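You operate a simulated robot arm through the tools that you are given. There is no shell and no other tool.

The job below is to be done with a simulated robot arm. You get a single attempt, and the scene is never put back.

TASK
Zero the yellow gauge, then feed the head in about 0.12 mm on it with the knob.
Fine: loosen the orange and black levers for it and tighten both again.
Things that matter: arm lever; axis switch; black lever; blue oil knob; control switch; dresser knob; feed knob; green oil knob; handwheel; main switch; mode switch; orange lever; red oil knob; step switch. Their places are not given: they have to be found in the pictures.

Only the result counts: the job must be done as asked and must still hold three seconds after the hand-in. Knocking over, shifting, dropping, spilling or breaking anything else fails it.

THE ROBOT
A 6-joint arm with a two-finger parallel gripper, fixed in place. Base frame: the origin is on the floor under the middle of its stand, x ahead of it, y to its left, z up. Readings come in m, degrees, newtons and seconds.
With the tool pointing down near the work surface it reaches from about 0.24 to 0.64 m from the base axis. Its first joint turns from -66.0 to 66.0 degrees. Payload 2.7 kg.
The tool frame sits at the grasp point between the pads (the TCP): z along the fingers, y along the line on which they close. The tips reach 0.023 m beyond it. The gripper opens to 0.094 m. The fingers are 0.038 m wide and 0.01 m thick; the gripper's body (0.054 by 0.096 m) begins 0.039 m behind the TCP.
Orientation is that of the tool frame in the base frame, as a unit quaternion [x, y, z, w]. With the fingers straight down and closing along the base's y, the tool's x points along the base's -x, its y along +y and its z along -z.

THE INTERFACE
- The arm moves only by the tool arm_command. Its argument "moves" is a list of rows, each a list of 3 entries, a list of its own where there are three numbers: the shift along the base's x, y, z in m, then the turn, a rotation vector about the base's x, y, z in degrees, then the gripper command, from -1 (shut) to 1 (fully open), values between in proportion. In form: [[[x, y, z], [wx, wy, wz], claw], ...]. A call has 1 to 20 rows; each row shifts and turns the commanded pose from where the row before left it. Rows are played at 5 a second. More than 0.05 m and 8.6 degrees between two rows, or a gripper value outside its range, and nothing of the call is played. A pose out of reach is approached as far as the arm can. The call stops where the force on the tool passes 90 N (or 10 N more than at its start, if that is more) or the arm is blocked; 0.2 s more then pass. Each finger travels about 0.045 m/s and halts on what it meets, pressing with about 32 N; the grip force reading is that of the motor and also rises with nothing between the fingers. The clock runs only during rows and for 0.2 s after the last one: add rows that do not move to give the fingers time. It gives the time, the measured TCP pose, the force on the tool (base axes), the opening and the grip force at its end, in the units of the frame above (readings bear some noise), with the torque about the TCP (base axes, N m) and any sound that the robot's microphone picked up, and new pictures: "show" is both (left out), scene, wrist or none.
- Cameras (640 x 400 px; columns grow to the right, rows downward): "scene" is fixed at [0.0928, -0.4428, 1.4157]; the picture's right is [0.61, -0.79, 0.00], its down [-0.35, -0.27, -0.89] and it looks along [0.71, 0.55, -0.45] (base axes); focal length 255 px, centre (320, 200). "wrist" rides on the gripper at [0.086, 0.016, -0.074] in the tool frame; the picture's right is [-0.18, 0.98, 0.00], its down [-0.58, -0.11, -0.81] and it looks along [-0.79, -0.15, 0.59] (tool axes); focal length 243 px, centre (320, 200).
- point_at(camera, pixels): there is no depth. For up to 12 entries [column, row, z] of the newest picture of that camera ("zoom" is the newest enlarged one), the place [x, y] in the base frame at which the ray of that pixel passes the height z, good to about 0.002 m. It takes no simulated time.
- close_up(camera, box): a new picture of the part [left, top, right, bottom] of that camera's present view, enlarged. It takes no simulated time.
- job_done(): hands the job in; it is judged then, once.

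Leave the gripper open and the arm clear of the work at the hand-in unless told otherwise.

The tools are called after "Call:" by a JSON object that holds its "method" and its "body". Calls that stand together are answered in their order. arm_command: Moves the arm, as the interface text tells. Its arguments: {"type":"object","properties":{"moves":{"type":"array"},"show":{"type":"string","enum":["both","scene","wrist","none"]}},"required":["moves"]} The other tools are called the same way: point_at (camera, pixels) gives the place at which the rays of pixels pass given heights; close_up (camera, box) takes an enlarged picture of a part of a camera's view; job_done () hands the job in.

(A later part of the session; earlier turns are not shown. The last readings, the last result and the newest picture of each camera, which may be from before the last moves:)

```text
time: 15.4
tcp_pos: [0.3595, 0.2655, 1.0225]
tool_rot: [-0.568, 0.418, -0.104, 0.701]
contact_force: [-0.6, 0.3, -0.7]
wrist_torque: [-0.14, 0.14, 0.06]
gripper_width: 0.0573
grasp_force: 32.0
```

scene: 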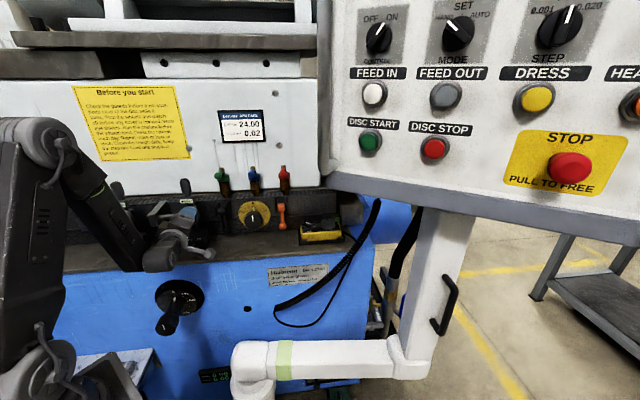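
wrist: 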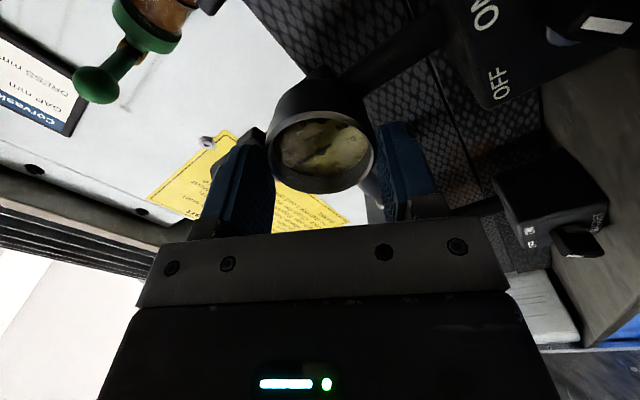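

Now the fingers hold the round front ring: width 0.0573 m, low side force. The square case lies just behind it. I'll turn 24° counter-clockwise and watch the label.

Call:
{"method": "arm_command", "body": {"moves": [[[0, 0, 0], [-5.657, -5.657, 0], -1], [[0, 0, 0], [-5.657, -5.657, 0], -1], [[0, 0, 0], [-5.657, -5.657, 0], -1], [[0, 0, 0], [0, 0, 0], -1]]}}

Call:
{"method": "close_up", "body": {"camera": "scene", "box": [155, 180, 215, 240]}}

```text
time: 16.4
tcp_pos: [0.3595, 0.2658, 1.0229]
tool_rot: [-0.642, 0.289, -0.248, 0.665]
contact_force: [-0.7, -4.1, 8.3]
wrist_torque: [-0.05, 0.07, -0.11]
gripper_width: 0.057
grasp_force: 32.4
```

scene: 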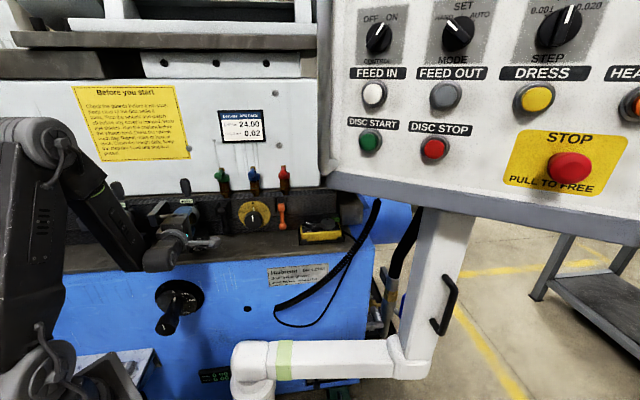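
wrist: 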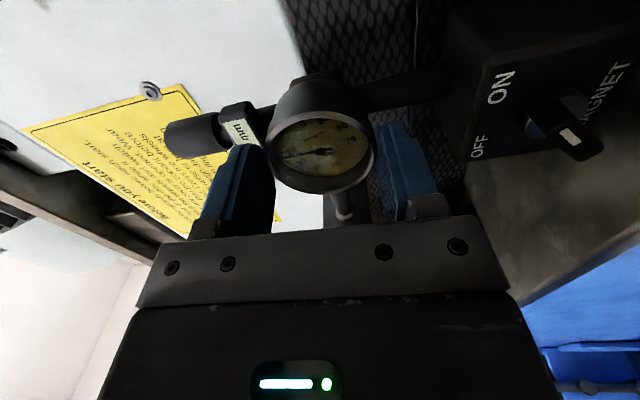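

```text
6.67 times, centred on (185, 210) of scene
```

zoom: 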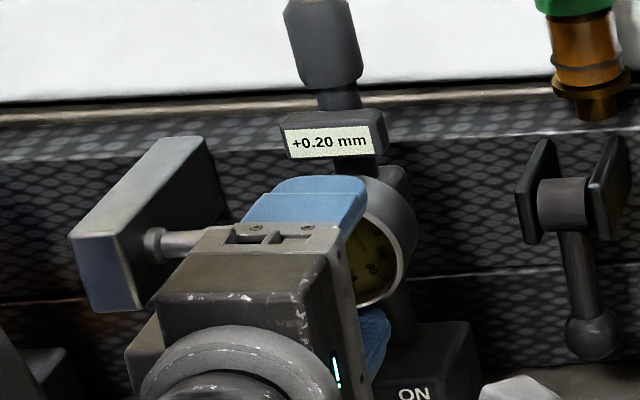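

It works: the label went from +0.27 to +0.20 mm for 24°. There is a small 8 N upward side load, so I'll lift the tool 0.5 mm while turning a further 40°.

Call:
{"method": "arm_command", "body": {"moves": [[[0.0001, -0.0001, 0.0003], [-5.657, -5.657, 0], -1], [[0, 0, 0.0002], [-5.657, -5.657, 0], -1], [[0, 0, 0], [-5.657, -5.657, 0], -1], [[0, 0, 0], [-5.657, -5.657, 0], -1], [[0, 0, 0], [-5.657, -5.657, 0], -1], [[0, 0, 0], [0, 0, 0], -1]]}}

Call:
{"method": "close_up", "body": {"camera": "scene", "box": [155, 180, 215, 240]}}

```text
time: 17.8
tcp_pos: [0.361, 0.2668, 1.0228]
tool_rot: [0.704, -0.052, 0.459, -0.539]
contact_force: [0.0, -6.8, 20.0]
wrist_torque: [0.02, -0.03, -0.14]
gripper_width: 0.0572
grasp_force: 31.7
```

scene: 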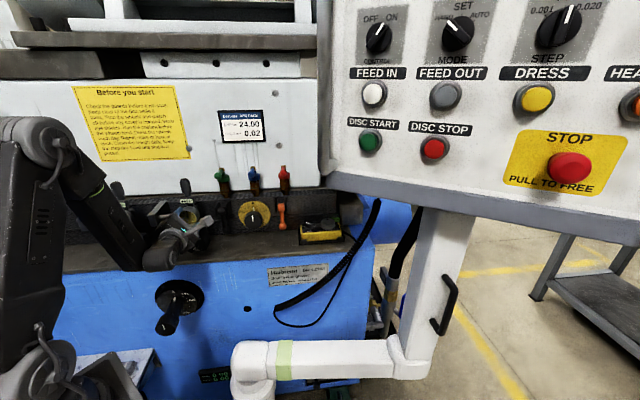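
wrist: 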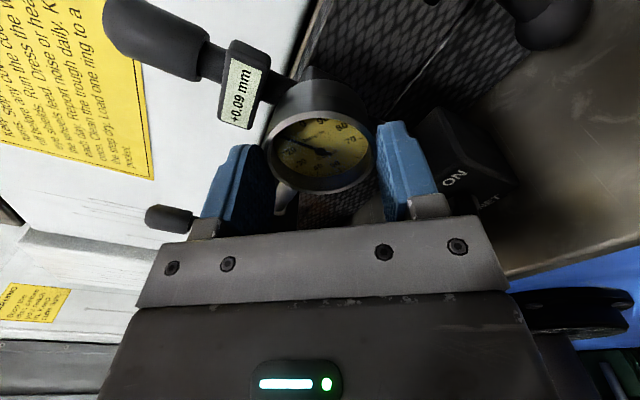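

```text
6.67 times, centred on (185, 210) of scene
```

zoom: 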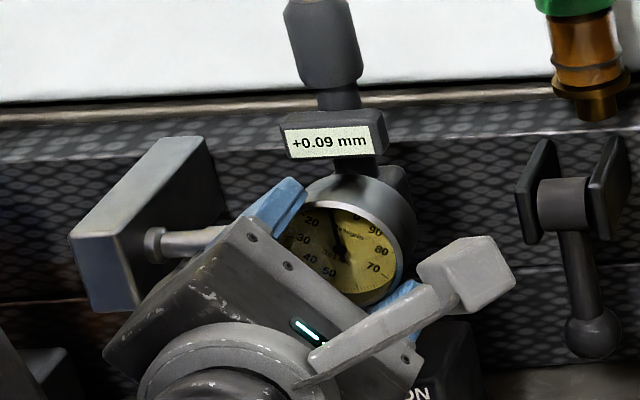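

The label is now +0.09 mm, but the side load has grown to about 20 N, meaning my turning axis is slightly off the bezel axis. I'll open the fingers to relieve it and measure the centring again before the last ~32°.

Call:
{"method": "arm_command", "body": {"moves": [[[0, 0, 0], [0, 0, 0], 0.6], [[0, 0, 0], [0, 0, 0], 0.6], [[0, 0, 0], [0, 0, 0], 0.6]]}}

Call:
{"method": "close_up", "body": {"camera": "wrist", "box": [200, 50, 440, 230]}}

Call:
{"method": "close_up", "body": {"camera": "scene", "box": [155, 180, 215, 240]}}

```text
time: 18.6
tcp_pos: [0.3594, 0.2663, 1.0218]
tool_rot: [0.706, -0.053, 0.457, -0.538]
contact_force: [-0.3, 0.7, -0.7]
wrist_torque: [0.01, -0.02, -0.01]
gripper_width: 0.0752
grasp_force: 0.1
```

scene: 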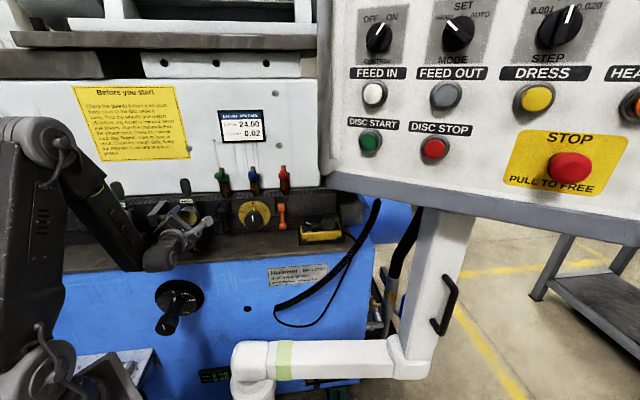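
wrist: 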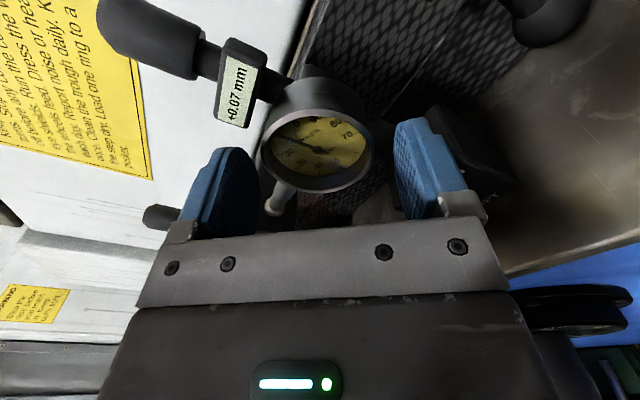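

```text
2.22 times, centred on (320, 140) of wrist
```

zoom: 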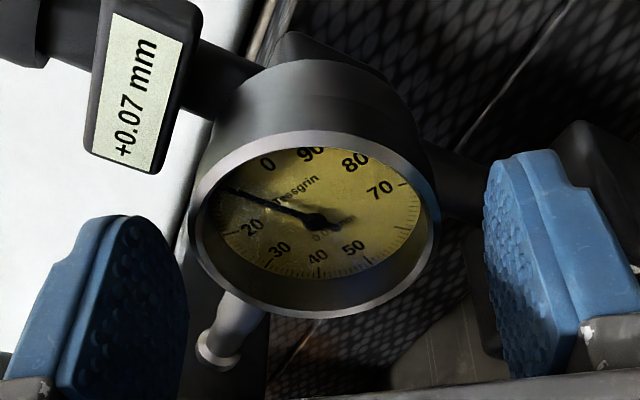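

```text
6.67 times, centred on (185, 210) of scene
```

zoom: 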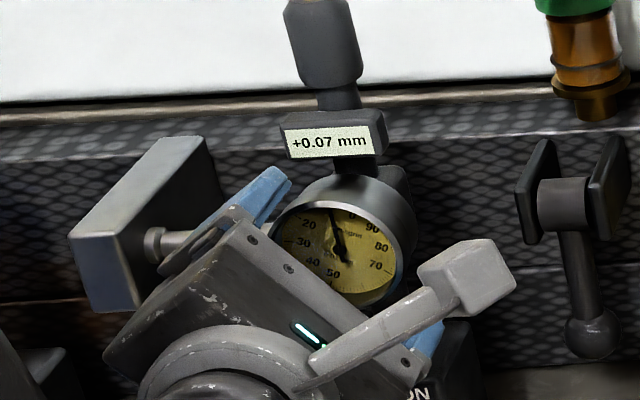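

After release the label reads +0.07 mm and the loads are zero. In the zoom the rim centre is at wrist (317.5,151), so the tool is about 1.3 mm off along its closing line. I'll correct that by (−0.0005, +0.0005, +0.001) and grip again.

Call:
{"method": "arm_command", "body": {"moves": [[[-0.0005, 0.0005, 0.001], [0, 0, 0], 0.6], [[0, 0, 0], [0, 0, 0], 0.3], [[0, 0, 0], [0, 0, 0], -0.4], [[0, 0, 0], [0, 0, 0], -0.4], [[0, 0, 0], [0, 0, 0], -0.4]]}}

Call:
{"method": "close_up", "body": {"camera": "scene", "box": [155, 180, 215, 240]}}

```text
time: 19.8
tcp_pos: [0.3589, 0.267, 1.0229]
tool_rot: [0.707, -0.053, 0.456, -0.538]
contact_force: [1.2, -0.2, -0.2]
wrist_torque: [-0.12, 0.06, -0.06]
gripper_width: 0.0575
grasp_force: 32.4
```

scene: 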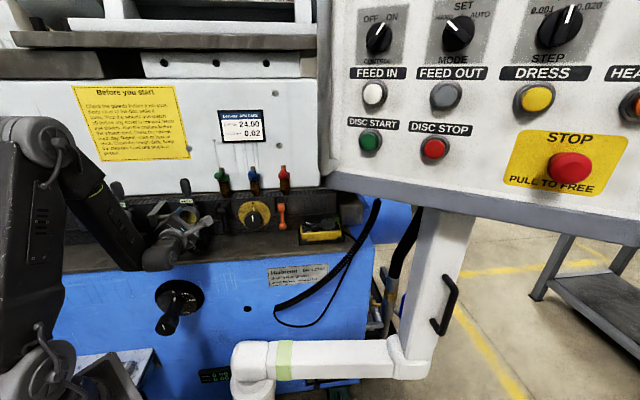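
wrist: 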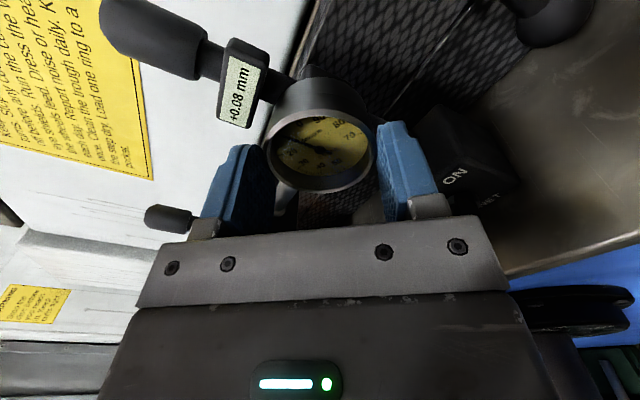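

```text
6.67 times, centred on (185, 210) of scene
```

zoom: 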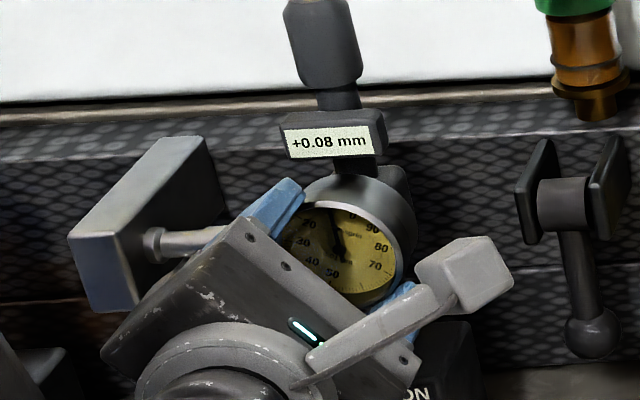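

Gripped cleanly with almost no side load; the label shows +0.08 while held. Turning a further 27.5° counter-clockwise.

Call:
{"method": "arm_command", "body": {"moves": [[[0, 0, 0], [-4.86, -4.86, 0], -1], [[0, 0, 0], [-4.86, -4.86, 0], -1], [[0, 0, 0], [-4.86, -4.86, 0], -1], [[0, 0, 0], [-4.86, -4.86, 0], -1], [[0, 0, 0], [0, 0, 0], -1]]}}

Call:
{"method": "close_up", "body": {"camera": "scene", "box": [155, 180, 215, 240]}}

```text
time: 21.0
tcp_pos: [0.3586, 0.2671, 1.0237]
tool_rot: [0.699, 0.117, 0.571, -0.414]
contact_force: [-0.9, -3.0, -0.2]
wrist_torque: [-0.19, 0.22, -0.02]
gripper_width: 0.0572
grasp_force: 32.1
```

scene: 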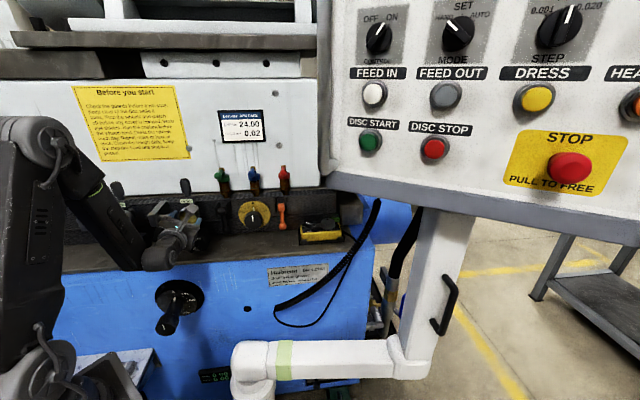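
wrist: 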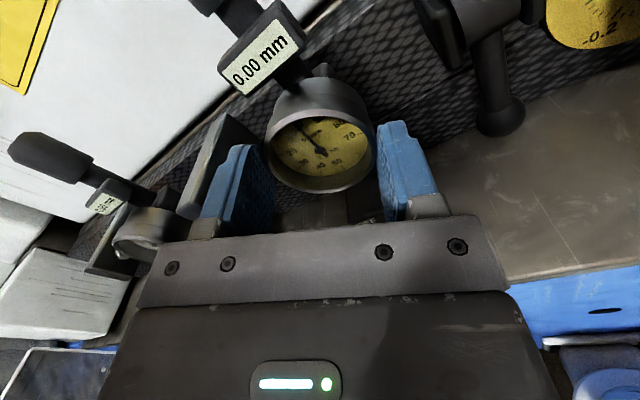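

```text
6.67 times, centred on (185, 210) of scene
```

zoom: 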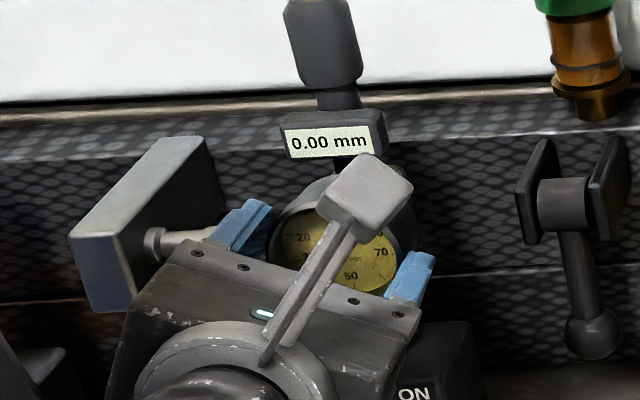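

The label reads 0.00 mm. I'll release gently and check that it holds.

Call:
{"method": "arm_command", "body": {"moves": [[[0, 0, 0], [0, 0, 0], 0.4], [[0, 0, 0], [0, 0, 0], 0.7], [[0, 0, 0], [0, 0, 0], 1], [[0, 0, 0], [0, 0, 0], 1]]}}

Call:
{"method": "close_up", "body": {"camera": "wrist", "box": [200, 0, 440, 200]}}

Call:
{"method": "close_up", "body": {"camera": "scene", "box": [155, 180, 215, 240]}}

```text
time: 22.0
tcp_pos: [0.3598, 0.2664, 1.0222]
tool_rot: [0.7, 0.116, 0.572, -0.413]
contact_force: [0.5, -0.1, -0.2]
wrist_torque: [-0.02, 0.01, 0.0]
gripper_width: 0.094
grasp_force: 0.1
```

scene: 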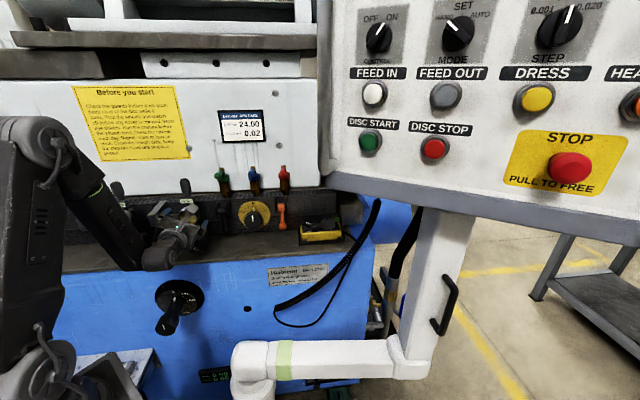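
wrist: 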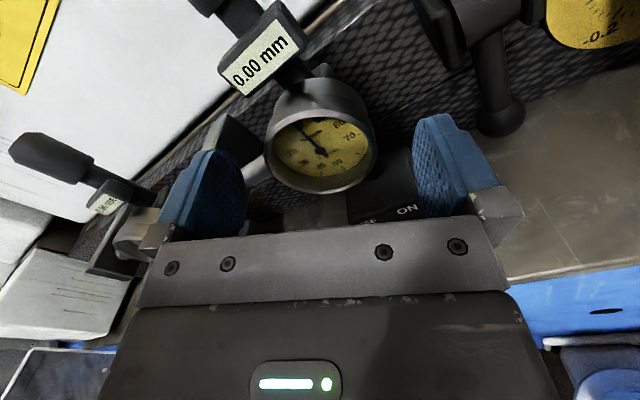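

```text
2.00 times, centred on (320, 100) of wrist
```

zoom: 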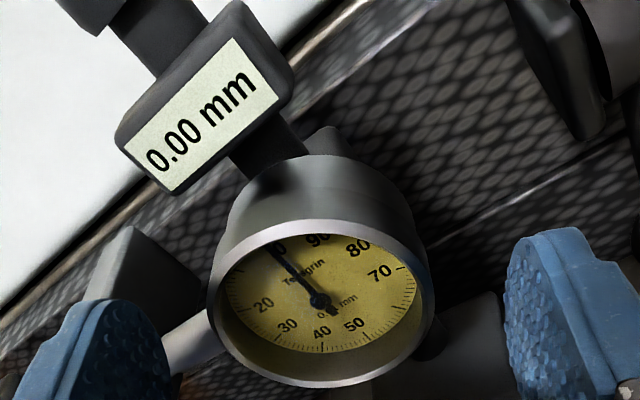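

```text
6.67 times, centred on (185, 210) of scene
```

zoom: 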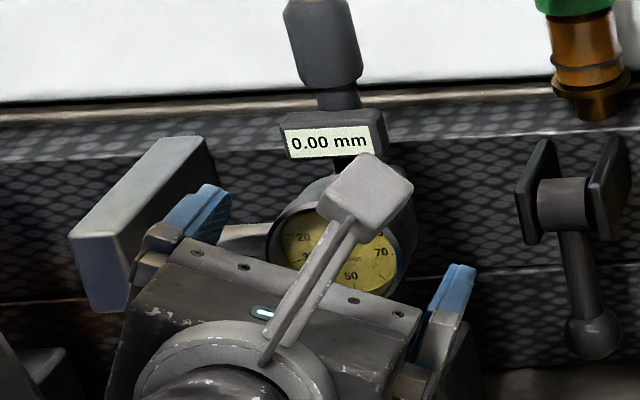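

The bezel is free and the dial and label hold 0.00. I'll back straight out 40 mm along the normal, then roll 26° further to bring the camera directly above the tool for the lever work.

Call:
{"method": "arm_command", "body": {"moves": [[[-0.007, -0.007, 0], [0, 0, 0], 1], [[-0.007, -0.007, 0], [0, 0, 0], 1], [[-0.007, -0.007, 0], [0, 0, 0], 1], [[-0.007, -0.007, 0], [0, 0, 0], 1], [[0.0, 0.0, 0.01], [-4.6, -4.6, 0], 1], [[0.0, 0.0, 0.01], [-4.6, -4.6, 0], 1], [[0.0, 0.0, 0.01], [-4.6, -4.6, 0], 1], [[0, 0, 0.01], [-4.6, -4.6, 0], 1], [[0, 0, 0], [0, 0, 0], 1]]}}

```text
time: 24.0
tcp_pos: [0.3448, 0.2344, 1.0635]
tool_rot: [0.665, 0.25, 0.637, -0.299]
contact_force: [0.1, -0.2, -0.4]
wrist_torque: [0.02, -0.01, -0.01]
gripper_width: 0.0939
grasp_force: 0.0
out of reach, approached as far as the arm can: row 4, 8
```

scene: 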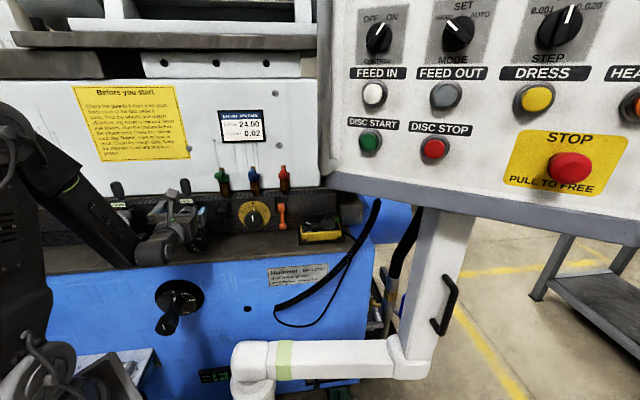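
wrist: 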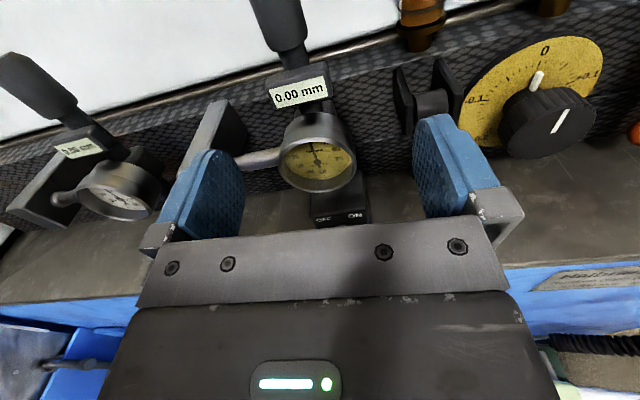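

The camera is now above and the picture upright: gauge 0.00, black lever behind the right finger at (430,95), feed knob at (548,122). I'll shift right along the face by 0.085 m to get the black lever between the fingers.

Call:
{"method": "arm_command", "body": {"moves": [[[0.015, -0.015, 0.003], [0, 0, 0], 1], [[0.015, -0.015, 0.003], [0, 0, 0], 1], [[0.015, -0.015, 0.003], [0, 0, 0], 1], [[0.015, -0.015, 0.003], [0, 0, 0], 1], [[0, 0, 0], [0, 0, 0], 1]]}}

Call:
{"method": "close_up", "body": {"camera": "wrist", "box": [230, 0, 640, 240]}}

```text
time: 25.2
tcp_pos: [0.4056, 0.1722, 1.0763]
tool_rot: [0.665, 0.249, 0.637, -0.299]
contact_force: [0.0, -0.5, 0.2]
wrist_torque: [0.0, 0.0, 0.02]
gripper_width: 0.0939
grasp_force: 0.0
```

scene: 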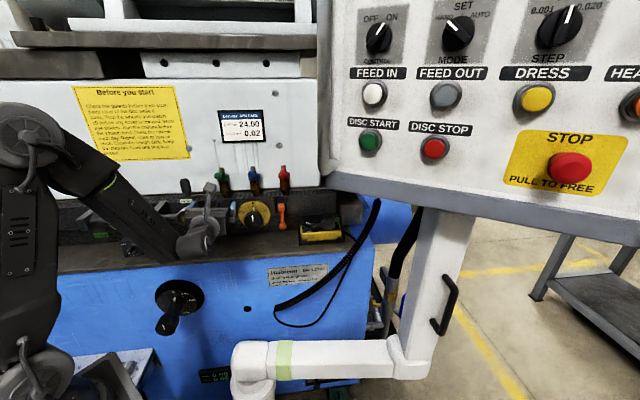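
wrist: 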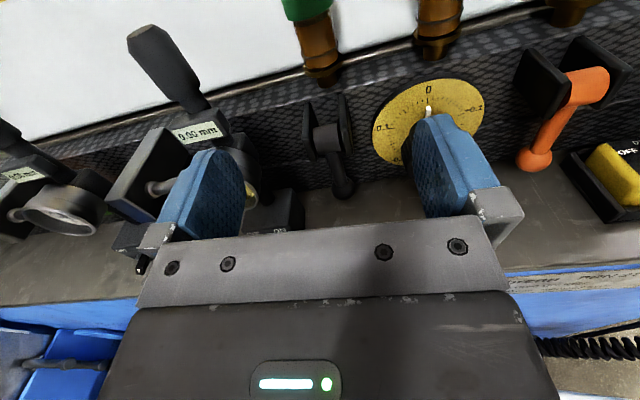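

```text
1.56 times, centred on (435, 120) of wrist
```

zoom: 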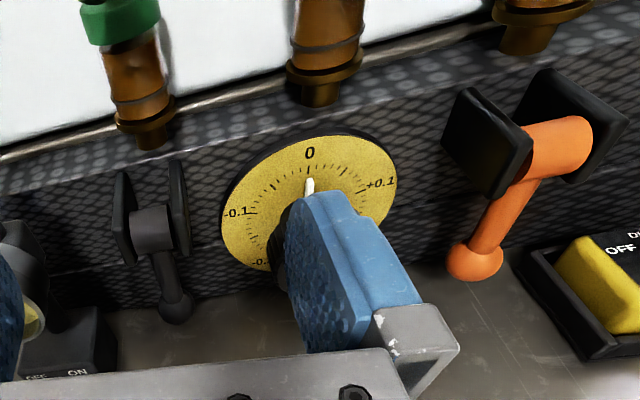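

The black lever (barrel wrist ~(327,139), ball ~(343,190)) and the orange lever (barrel ~(589,85), ball ~(534,160)) are both visible. I'll take rays from both cameras to triangulate them and the knob.

Call:
{"method": "point_at", "body": {"camera": "wrist", "pixels": [[327.3, 139.2, 0.95], [327.3, 139.2, 1.0], [342.7, 190.5, 0.92], [342.7, 190.5, 0.96], [588.8, 84.7, 0.95], [588.8, 84.7, 1.0], [534.4, 159.7, 0.92], [534.4, 159.7, 0.96], [430.0, 107, 0.95], [430.0, 107, 1.0]]}}

Call:
{"method": "point_at", "body": {"camera": "scene", "pixels": [[222.6, 210.4, 0.95], [222.6, 210.4, 1.0], [225.5, 229.9, 0.92], [225.5, 229.9, 0.96], [281.1, 207.0, 0.95], [281.1, 207.0, 1.0], [282.4, 226.7, 0.92], [282.4, 226.7, 0.96], [254.5, 213.6, 0.95], [254.5, 213.6, 1.0], [252.7, 219.5, 0.95], [252.7, 219.5, 1.0]]}}

```text
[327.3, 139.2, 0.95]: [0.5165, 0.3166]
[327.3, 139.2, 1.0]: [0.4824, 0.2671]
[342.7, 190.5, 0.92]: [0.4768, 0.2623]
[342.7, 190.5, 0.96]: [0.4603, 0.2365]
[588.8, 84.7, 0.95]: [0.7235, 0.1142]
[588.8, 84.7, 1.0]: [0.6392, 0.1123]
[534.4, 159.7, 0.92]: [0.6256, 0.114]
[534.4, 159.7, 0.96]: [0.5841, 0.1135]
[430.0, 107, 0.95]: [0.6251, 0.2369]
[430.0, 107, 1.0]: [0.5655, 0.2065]
```

```text
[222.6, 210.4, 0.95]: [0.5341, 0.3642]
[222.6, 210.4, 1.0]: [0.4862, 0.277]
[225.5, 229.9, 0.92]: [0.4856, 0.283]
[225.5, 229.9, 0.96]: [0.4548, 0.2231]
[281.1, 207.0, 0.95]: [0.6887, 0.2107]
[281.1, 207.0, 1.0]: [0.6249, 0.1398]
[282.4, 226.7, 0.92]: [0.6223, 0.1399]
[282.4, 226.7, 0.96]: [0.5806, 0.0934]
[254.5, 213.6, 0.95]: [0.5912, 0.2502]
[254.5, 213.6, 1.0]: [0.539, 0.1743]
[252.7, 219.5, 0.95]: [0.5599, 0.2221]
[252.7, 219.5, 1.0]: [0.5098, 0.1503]
```

Results: black lever ball at N≈0.504, R≈0.156, z≈0.945, pivot at N≈0.514, z≈1.013, arm ≈0.07 m. Orange lever ball at R≈0.345, N≈0.505, z≈0.943. Feed knob axis at R≈0.25, z≈0.985, front at N≈0.493. The barrels sit between side plates, so the levers should swing outward and up.

I'll half-close the fingers, pitch the tool 20° down so the wrist clears the table edge, and line up in front of the black ball.

Call:
{"method": "arm_command", "body": {"moves": [[[0.0038, 0.006, -0.012], [-4.714, 4.714, 0], 0.1], [[0.0038, 0.006, -0.022], [-4.714, 4.714, 0], 0.1], [[0.0038, 0.006, -0.022], [-4.714, 4.714, 0], 0.1], [[0.0038, 0.006, -0.022], [0, 0, 0], 0.1], [[0.0038, 0.006, -0.022], [0, 0, 0], 0.1], [[0.0038, 0.006, -0.021], [0, 0, 0], 0.1], [[0, 0, 0], [0, 0, 0], 0.1]]}}

Call:
{"method": "close_up", "body": {"camera": "wrist", "box": [200, 50, 440, 240]}}

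Call:
{"method": "close_up", "body": {"camera": "scene", "box": [150, 180, 300, 280]}}

```text
time: 26.8
tcp_pos: [0.4294, 0.2103, 0.9539]
tool_rot: [0.769, 0.287, 0.516, -0.243]
contact_force: [0.1, -0.5, -0.1]
wrist_torque: [-0.01, -0.01, 0.03]
gripper_width: 0.0517
grasp_force: 0.1
```

scene: 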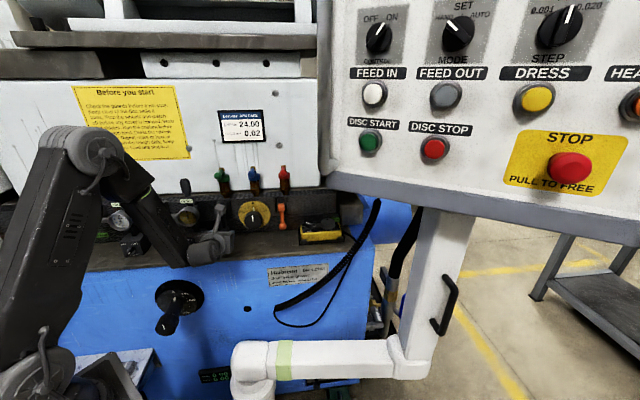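
wrist: 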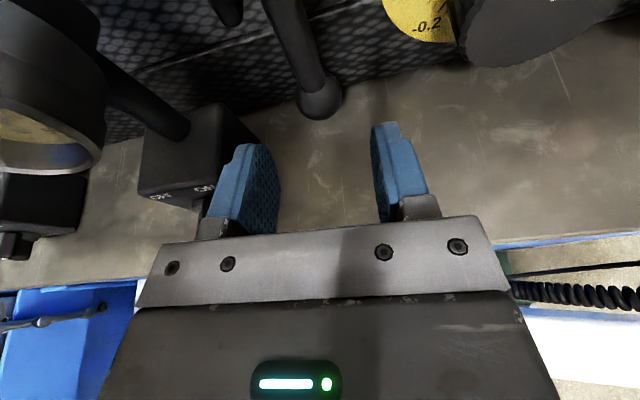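

```text
2.11 times, centred on (320, 145) of wrist
```

zoom: 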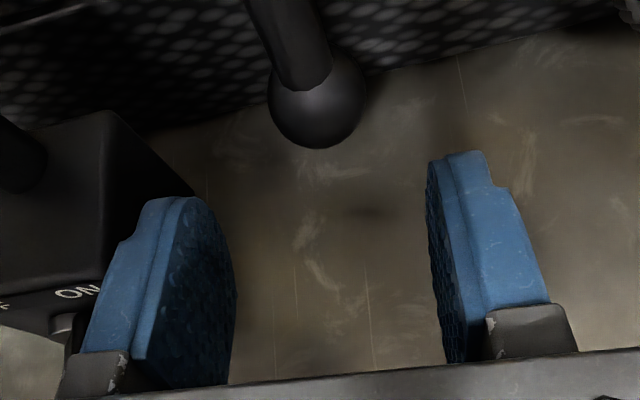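

```text
4.00 times, centred on (225, 230) of scene
```

zoom: 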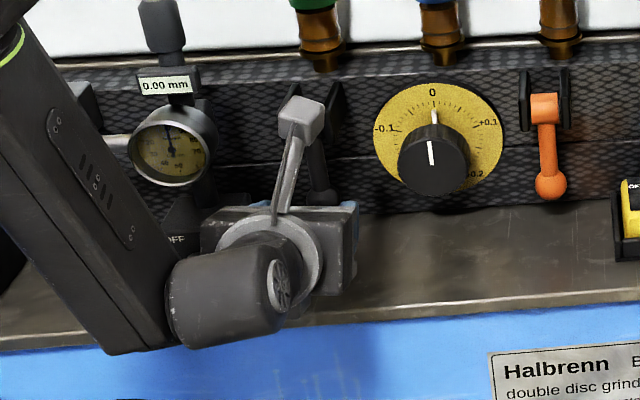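

The black ball sits centred at wrist (318,98), between the half-open fingers. The gauge still shows 0.00. I'll advance 45 mm along the normal so the ball is between the pads, then close.

Call:
{"method": "arm_command", "body": {"moves": [[[0.008, 0.008, -0.001], [0, 0, 0], 0.1], [[0.008, 0.008, -0.001], [0, 0, 0], 0.1], [[0.008, 0.008, -0.001], [0, 0, 0], 0.1], [[0.008, 0.008, -0.001], [0, 0, 0], 0.1], [[0, 0, 0], [0, 0, 0], -0.3], [[0, 0, 0], [0, 0, 0], -1], [[0, 0, 0], [0, 0, 0], -1]]}}

Call:
{"method": "close_up", "body": {"camera": "wrist", "box": [200, 50, 440, 240]}}

```text
time: 28.4
tcp_pos: [0.4616, 0.2414, 0.9511]
tool_rot: [0.771, 0.287, 0.515, -0.243]
contact_force: [9.6, -3.3, -3.9]
wrist_torque: [-0.22, 0.12, -0.14]
gripper_width: 0.0272
grasp_force: 44.6
```

scene: 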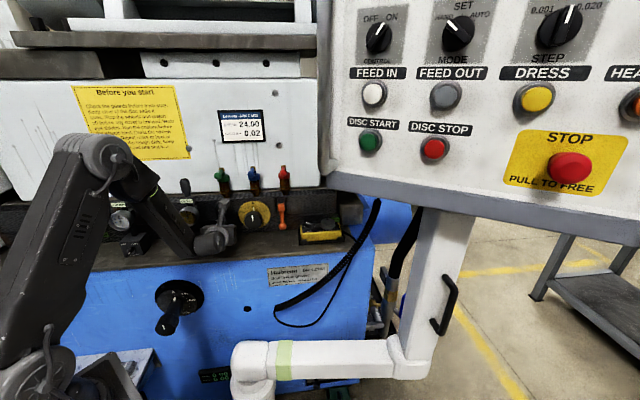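
wrist: 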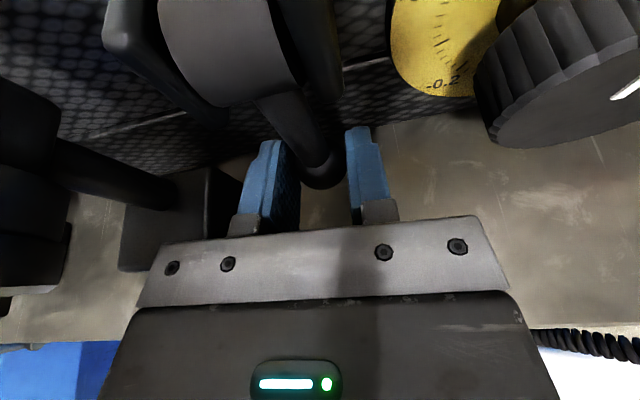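

```text
2.11 times, centred on (320, 145) of wrist
```

zoom: 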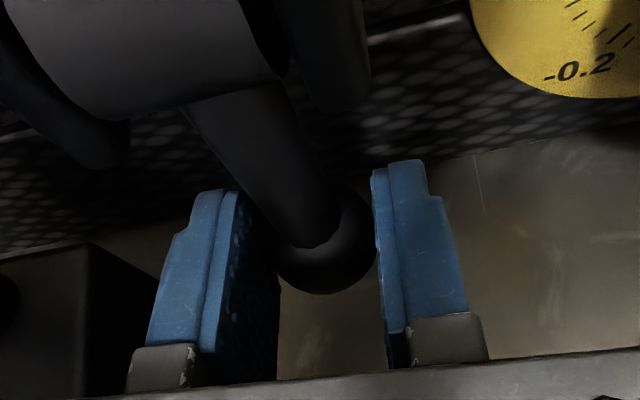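

The ball is held at 0.027 m with a 9 N sideways load, so I'll recentre 0.7 mm to the right. Then I'll pull gently along the arc, outward and slightly up, through about 20°, and see whether the lever follows.

Call:
{"method": "arm_command", "body": {"moves": [[[0.0006, -0.0006, 0], [0, 0, 0], -1], [[-0.0042, -0.0042, 0.0014], [0, 0, 0], -1], [[-0.0042, -0.0042, 0.0014], [0, 0, 0], -1], [[-0.0039, -0.0039, 0.0024], [0, 0, 0], -1], [[-0.0039, -0.0039, 0.0024], [0, 0, 0], -1], [[0, 0, 0], [0, 0, 0], -1]]}}

Call:
{"method": "close_up", "body": {"camera": "wrist", "box": [200, 0, 440, 240]}}

Call:
{"method": "close_up", "body": {"camera": "scene", "box": [160, 180, 270, 260]}}

```text
time: 29.8
tcp_pos: [0.4444, 0.2246, 0.9561]
tool_rot: [0.771, 0.288, 0.513, -0.242]
contact_force: [10.2, 2.4, -19.0]
wrist_torque: [-0.93, 0.88, 0.03]
gripper_width: 0.0272
grasp_force: 45.1
```

scene: 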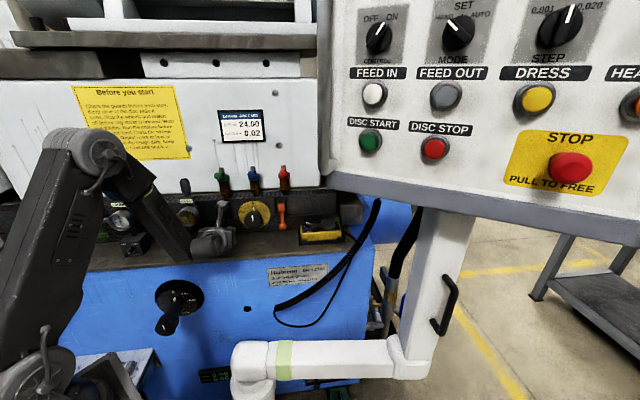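
wrist: 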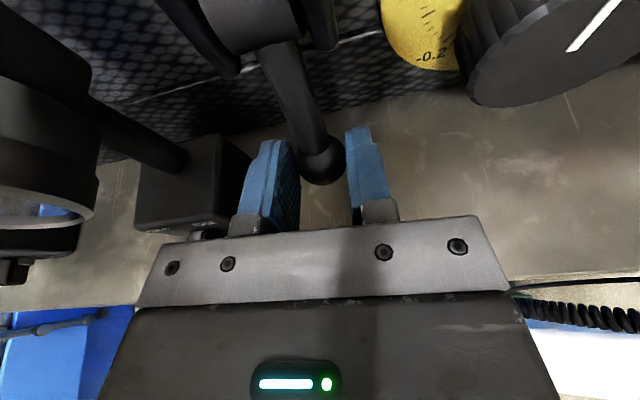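

```text
1.67 times, centred on (320, 120) of wrist
```

zoom: 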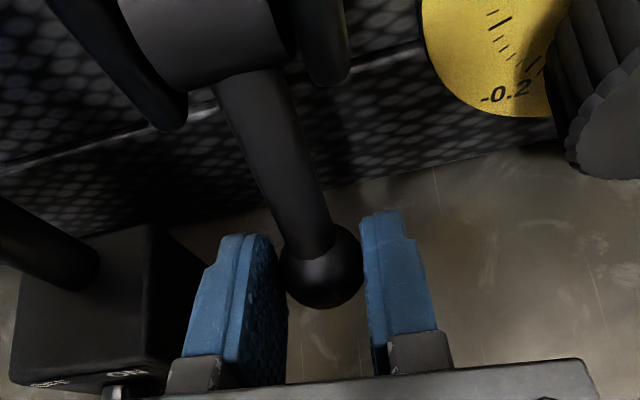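

```text
5.00 times, centred on (215, 220) of scene
```

zoom: 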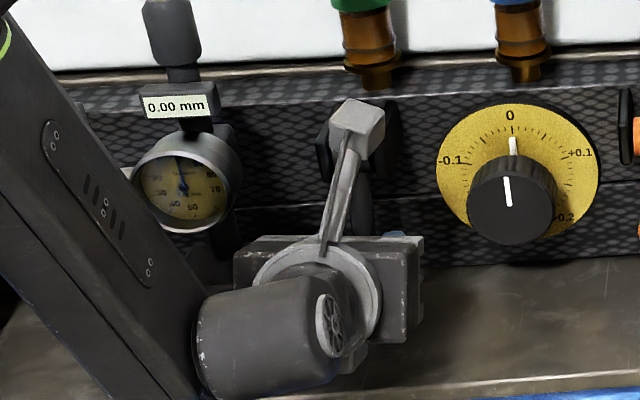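

The lever follows the arc, the ball stays between the pads, and the gauge still reads 0.00. There is a downward push of 19 N, so my arc is slightly too high. I'll continue another 30° with a flatter path.

Call:
{"method": "arm_command", "body": {"moves": [[[-0.0036, -0.0036, 0.0023], [0, 0, 0], -1], [[-0.0036, -0.0036, 0.0028], [0, 0, 0], -1], [[-0.0031, -0.0031, 0.0041], [0, 0, 0], -1], [[-0.0031, -0.0031, 0.0041], [0, 0, 0], -1], [[-0.0026, -0.0026, 0.0048], [0, 0, 0], -1], [[-0.0026, -0.0026, 0.0048], [0, 0, 0], -1], [[0, 0, 0], [0, 0, 0], -1]]}}

Call:
{"method": "close_up", "body": {"camera": "wrist", "box": [200, 0, 440, 240]}}

Call:
{"method": "close_up", "body": {"camera": "scene", "box": [160, 180, 270, 260]}}

```text
time: 31.4
tcp_pos: [0.4251, 0.204, 0.9779]
tool_rot: [0.774, 0.286, 0.511, -0.24]
contact_force: [5.4, -12.5, -24.3]
wrist_torque: [-1.1, 0.87, -0.19]
gripper_width: 0.027
grasp_force: 45.1
```

scene: 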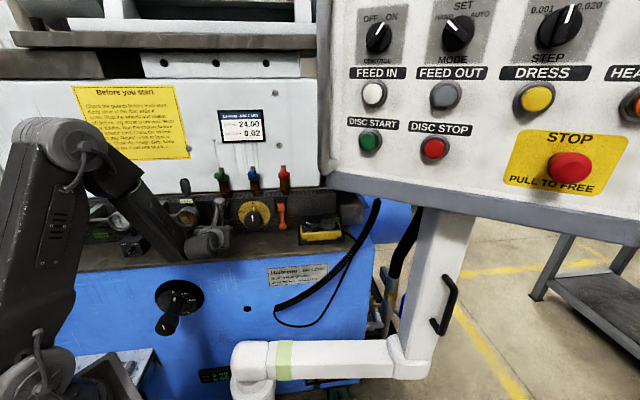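
wrist: 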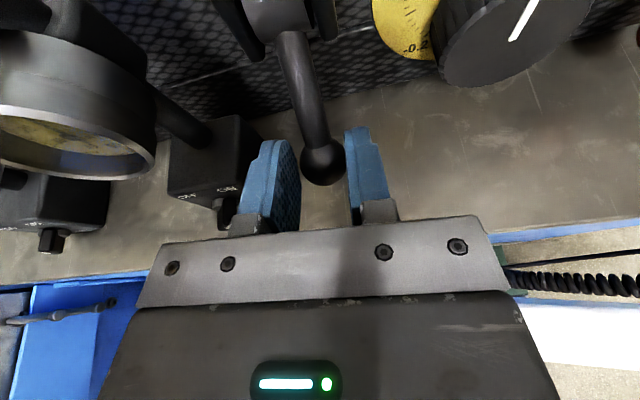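

```text
1.67 times, centred on (320, 120) of wrist
```

zoom: 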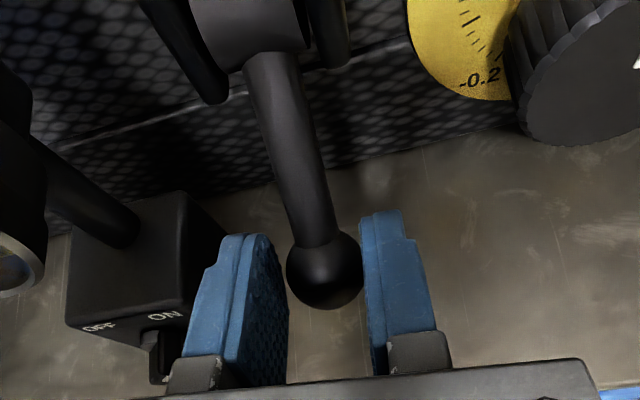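

```text
5.00 times, centred on (215, 220) of scene
```

zoom: 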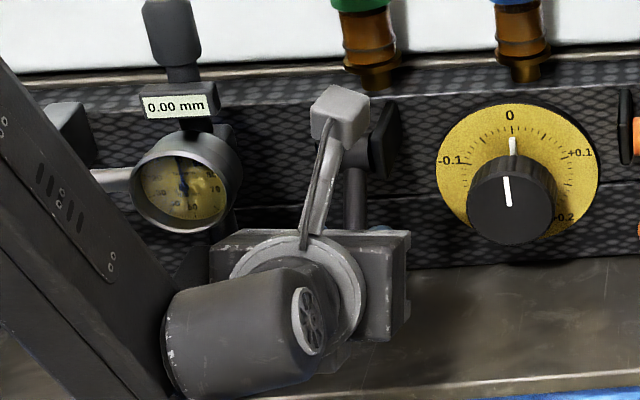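

The lever is now about 50° out. Fitting the arc gives its pivot near N≈0.506, z≈1.012, with arm 0.067 m. I'll carry on up to about 75° and check.

Call:
{"method": "arm_command", "body": {"moves": [[[-0.0019, -0.0027, 0.0046], [0, 0, 0], -1], [[-0.0021, -0.0021, 0.005], [0, 0, 0], -1], [[-0.0017, -0.0017, 0.0053], [0, 0, 0], -1], [[-0.0014, -0.0014, 0.0055], [0, 0, 0], -1], [[0, 0, 0], [0, 0, 0], -1]]}}

Call:
{"method": "close_up", "body": {"camera": "wrist", "box": [200, 0, 440, 240]}}

Call:
{"method": "close_up", "body": {"camera": "scene", "box": [160, 180, 270, 260]}}

```text
time: 32.6
tcp_pos: [0.419, 0.1991, 1.0021]
tool_rot: [0.768, 0.288, 0.517, -0.244]
contact_force: [-0.1, 0.1, -0.1]
wrist_torque: [-0.01, 0.0, -0.02]
gripper_width: 0.0
grasp_force: 42.4
```

scene: 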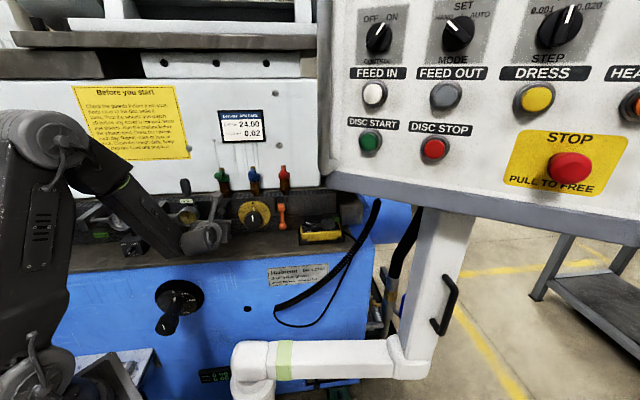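
wrist: 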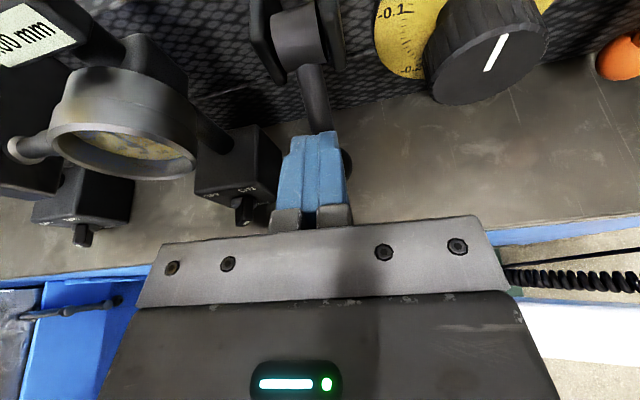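

```text
1.67 times, centred on (320, 120) of wrist
```

zoom: 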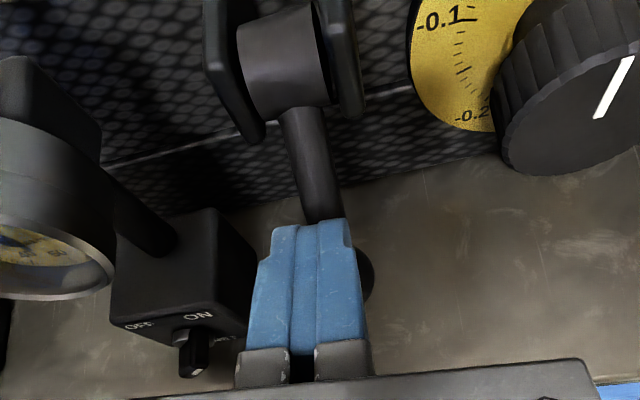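

```text
5.00 times, centred on (215, 220) of scene
```

zoom: 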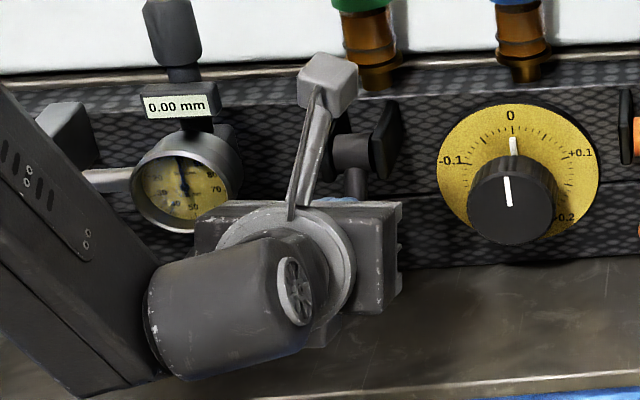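

The fingers slipped off the ball and are shut. The lever seems to have reached its end at roughly 50–55°, and the gauge still shows 0.00. I'll lift and back away to see where the black lever stands.

Call:
{"method": "arm_command", "body": {"moves": [[[-0.006, -0.006, 0.008], [0, 0, 0], -1], [[-0.006, -0.006, 0.012], [0, 0, 0], -1], [[0, 0, 0.015], [0, 0, 0], -0.5], [[0, 0, 0.015], [0, 0, 0], 0.1], [[0, 0, 0], [0, 0, 0], 0.1]]}}

Call:
{"method": "close_up", "body": {"camera": "wrist", "box": [200, 0, 480, 240]}}

Call:
{"method": "close_up", "body": {"camera": "scene", "box": [160, 180, 300, 260]}}

```text
time: 33.8
tcp_pos: [0.4057, 0.1857, 1.0509]
tool_rot: [0.77, 0.287, 0.516, -0.243]
contact_force: [-0.6, -0.5, 0.4]
wrist_torque: [-0.02, 0.06, 0.01]
gripper_width: 0.0519
grasp_force: 0.1
```

scene: 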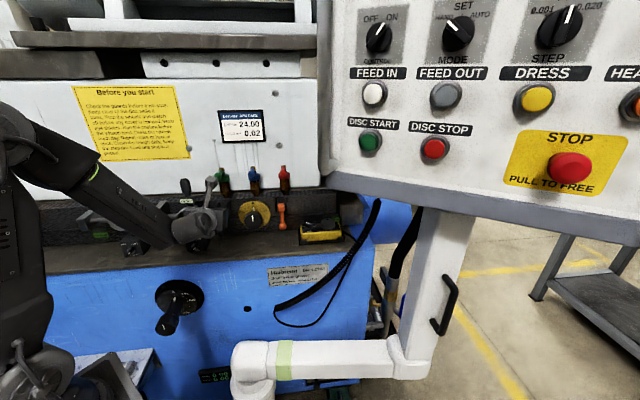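
wrist: 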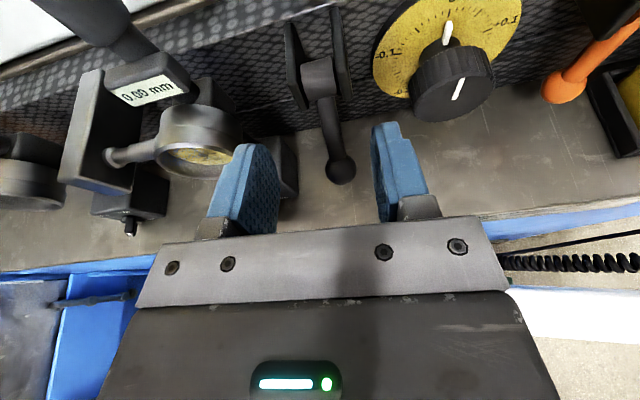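

```text
1.67 times, centred on (340, 120) of wrist
```

zoom: 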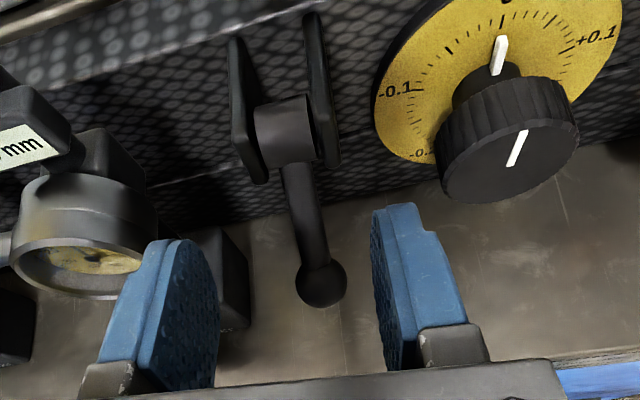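

```text
4.57 times, centred on (230, 220) of scene
```

zoom: 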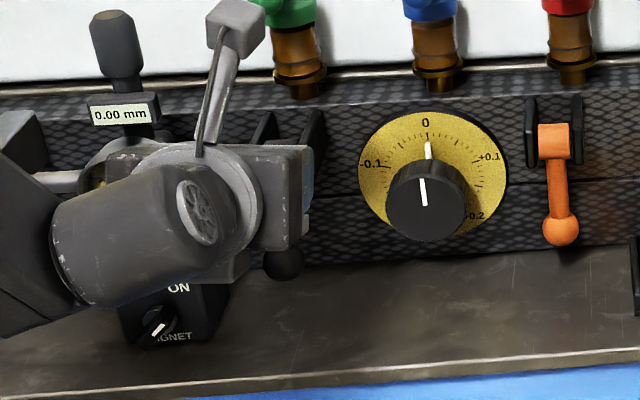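

I'll get the ball's ray to see the lever's present angle.

Call:
{"method": "point_at", "body": {"camera": "wrist", "pixels": [[341.2, 170.9, 0.94], [341.2, 170.9, 0.96], [341.2, 170.9, 0.98], [317.0, 80.0, 1.0], [317.0, 80.0, 1.02]]}}

Call:
{"method": "point_at", "body": {"camera": "scene", "pixels": [[221.9, 233.6, 0.94], [221.9, 233.6, 0.96], [221.9, 233.6, 0.98]]}}

```text
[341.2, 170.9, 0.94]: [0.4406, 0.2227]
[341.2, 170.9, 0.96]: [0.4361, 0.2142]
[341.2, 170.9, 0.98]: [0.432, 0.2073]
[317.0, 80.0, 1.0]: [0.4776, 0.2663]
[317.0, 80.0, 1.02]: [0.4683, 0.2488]
```

```text
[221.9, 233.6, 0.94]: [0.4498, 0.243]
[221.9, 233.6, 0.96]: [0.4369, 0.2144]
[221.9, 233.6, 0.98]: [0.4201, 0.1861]
```

The black lever's ball is now at about (0.4365, 0.2143, 0.960), i.e. roughly 41° out from hanging, and it stays there. To learn whether that is its end stop, I'll take hold of the ball again and pull a little further, this time pitching the tool along with the lever.

Call:
{"method": "arm_command", "body": {"moves": [[[-0.0025, -0.0035, -0.034], [0, 0, 0], 0.1], [[-0.0025, -0.0035, -0.034], [0, 0, 0], 0.1], [[0.0083, 0.0083, -0.0043], [0, 0, 0], 0.1], [[0.0083, 0.0083, -0.0043], [0, 0, 0], 0.1], [[0.0083, 0.0083, -0.0043], [0, 0, 0], 0.1], [[0.0083, 0.0083, -0.0043], [0, 0, 0], 0.1], [[0, 0, 0], [0, 0, 0], -0.3], [[0, 0, 0], [0, 0, 0], -1], [[0, 0, 0], [0, 0, 0], -1]]}}

Call:
{"method": "close_up", "body": {"camera": "wrist", "box": [200, 0, 440, 240]}}

```text
time: 35.8
tcp_pos: [0.4329, 0.2141, 0.9658]
tool_rot: [0.769, 0.289, 0.515, -0.244]
contact_force: [-9.9, 12.1, 1.6]
wrist_torque: [0.11, 0.12, 0.1]
gripper_width: 0.0275
grasp_force: 45.0
```

scene: 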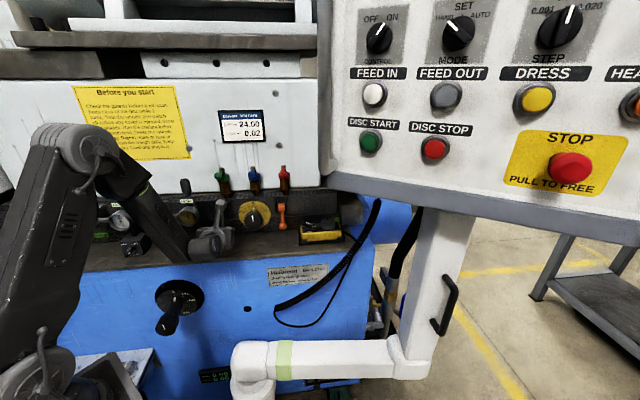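
wrist: 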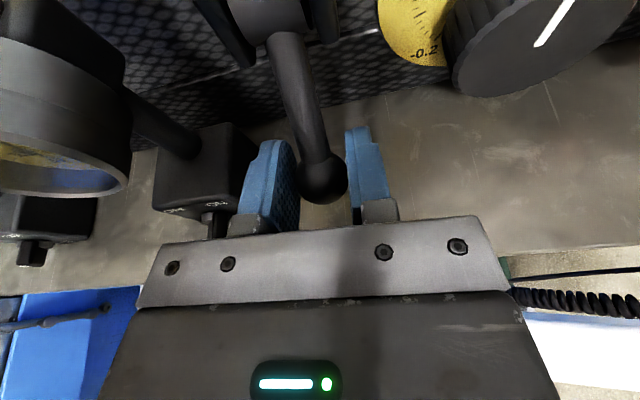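

```text
1.67 times, centred on (320, 120) of wrist
```

zoom: 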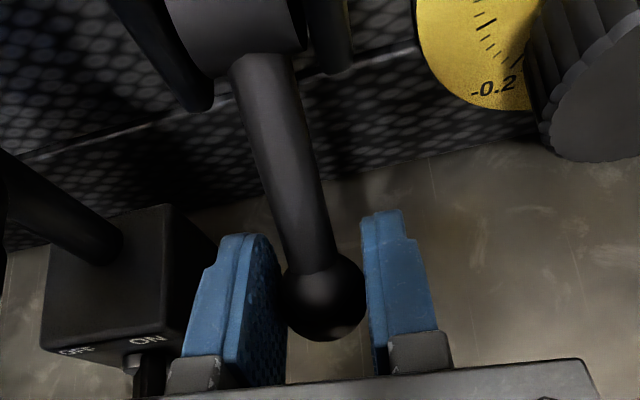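

Gripped again with a 15 N sideways load to the left. I'll ease left and pull along the tangent about 10 mm while pitching with the lever.

Call:
{"method": "arm_command", "body": {"moves": [[[-0.0008, 0.0008, 0], [0, 0, 0], -1], [[-0.0021, -0.0021, 0.0026], [-2.33, 2.33, 0], -1], [[-0.0021, -0.0021, 0.0027], [-2.33, 2.33, 0], -1], [[-0.002, -0.002, 0.0029], [-2.33, 2.33, 0], -1], [[0, 0, 0], [0, 0, 0], -1]]}}

Call:
{"method": "close_up", "body": {"camera": "wrist", "box": [200, 0, 440, 240]}}

```text
time: 37.0
tcp_pos: [0.4285, 0.2091, 0.9766]
tool_rot: [0.812, 0.303, 0.451, -0.213]
contact_force: [4.9, 22.6, 6.5]
wrist_torque: [-0.04, 0.37, -0.02]
gripper_width: 0.0273
grasp_force: 44.7
```

scene: 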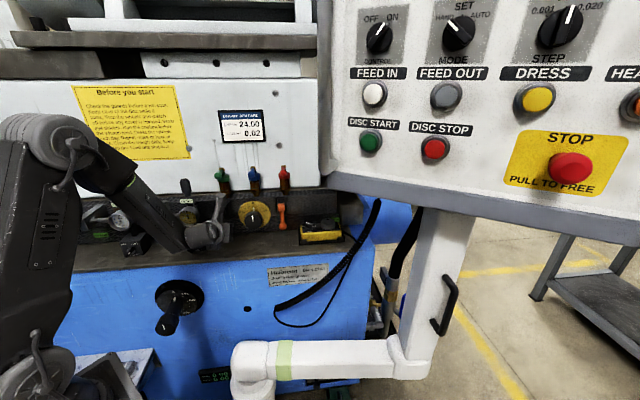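
wrist: 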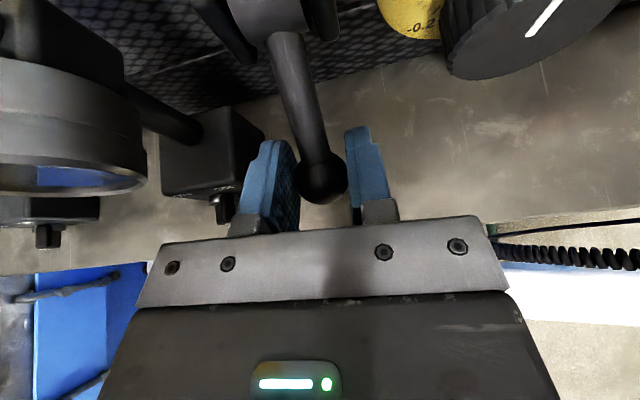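

```text
1.67 times, centred on (320, 120) of wrist
```

zoom: 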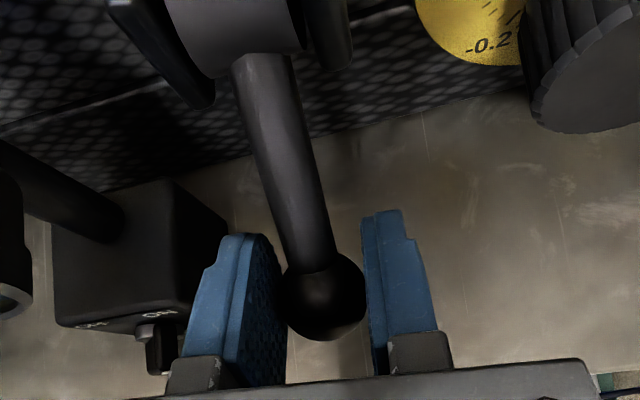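

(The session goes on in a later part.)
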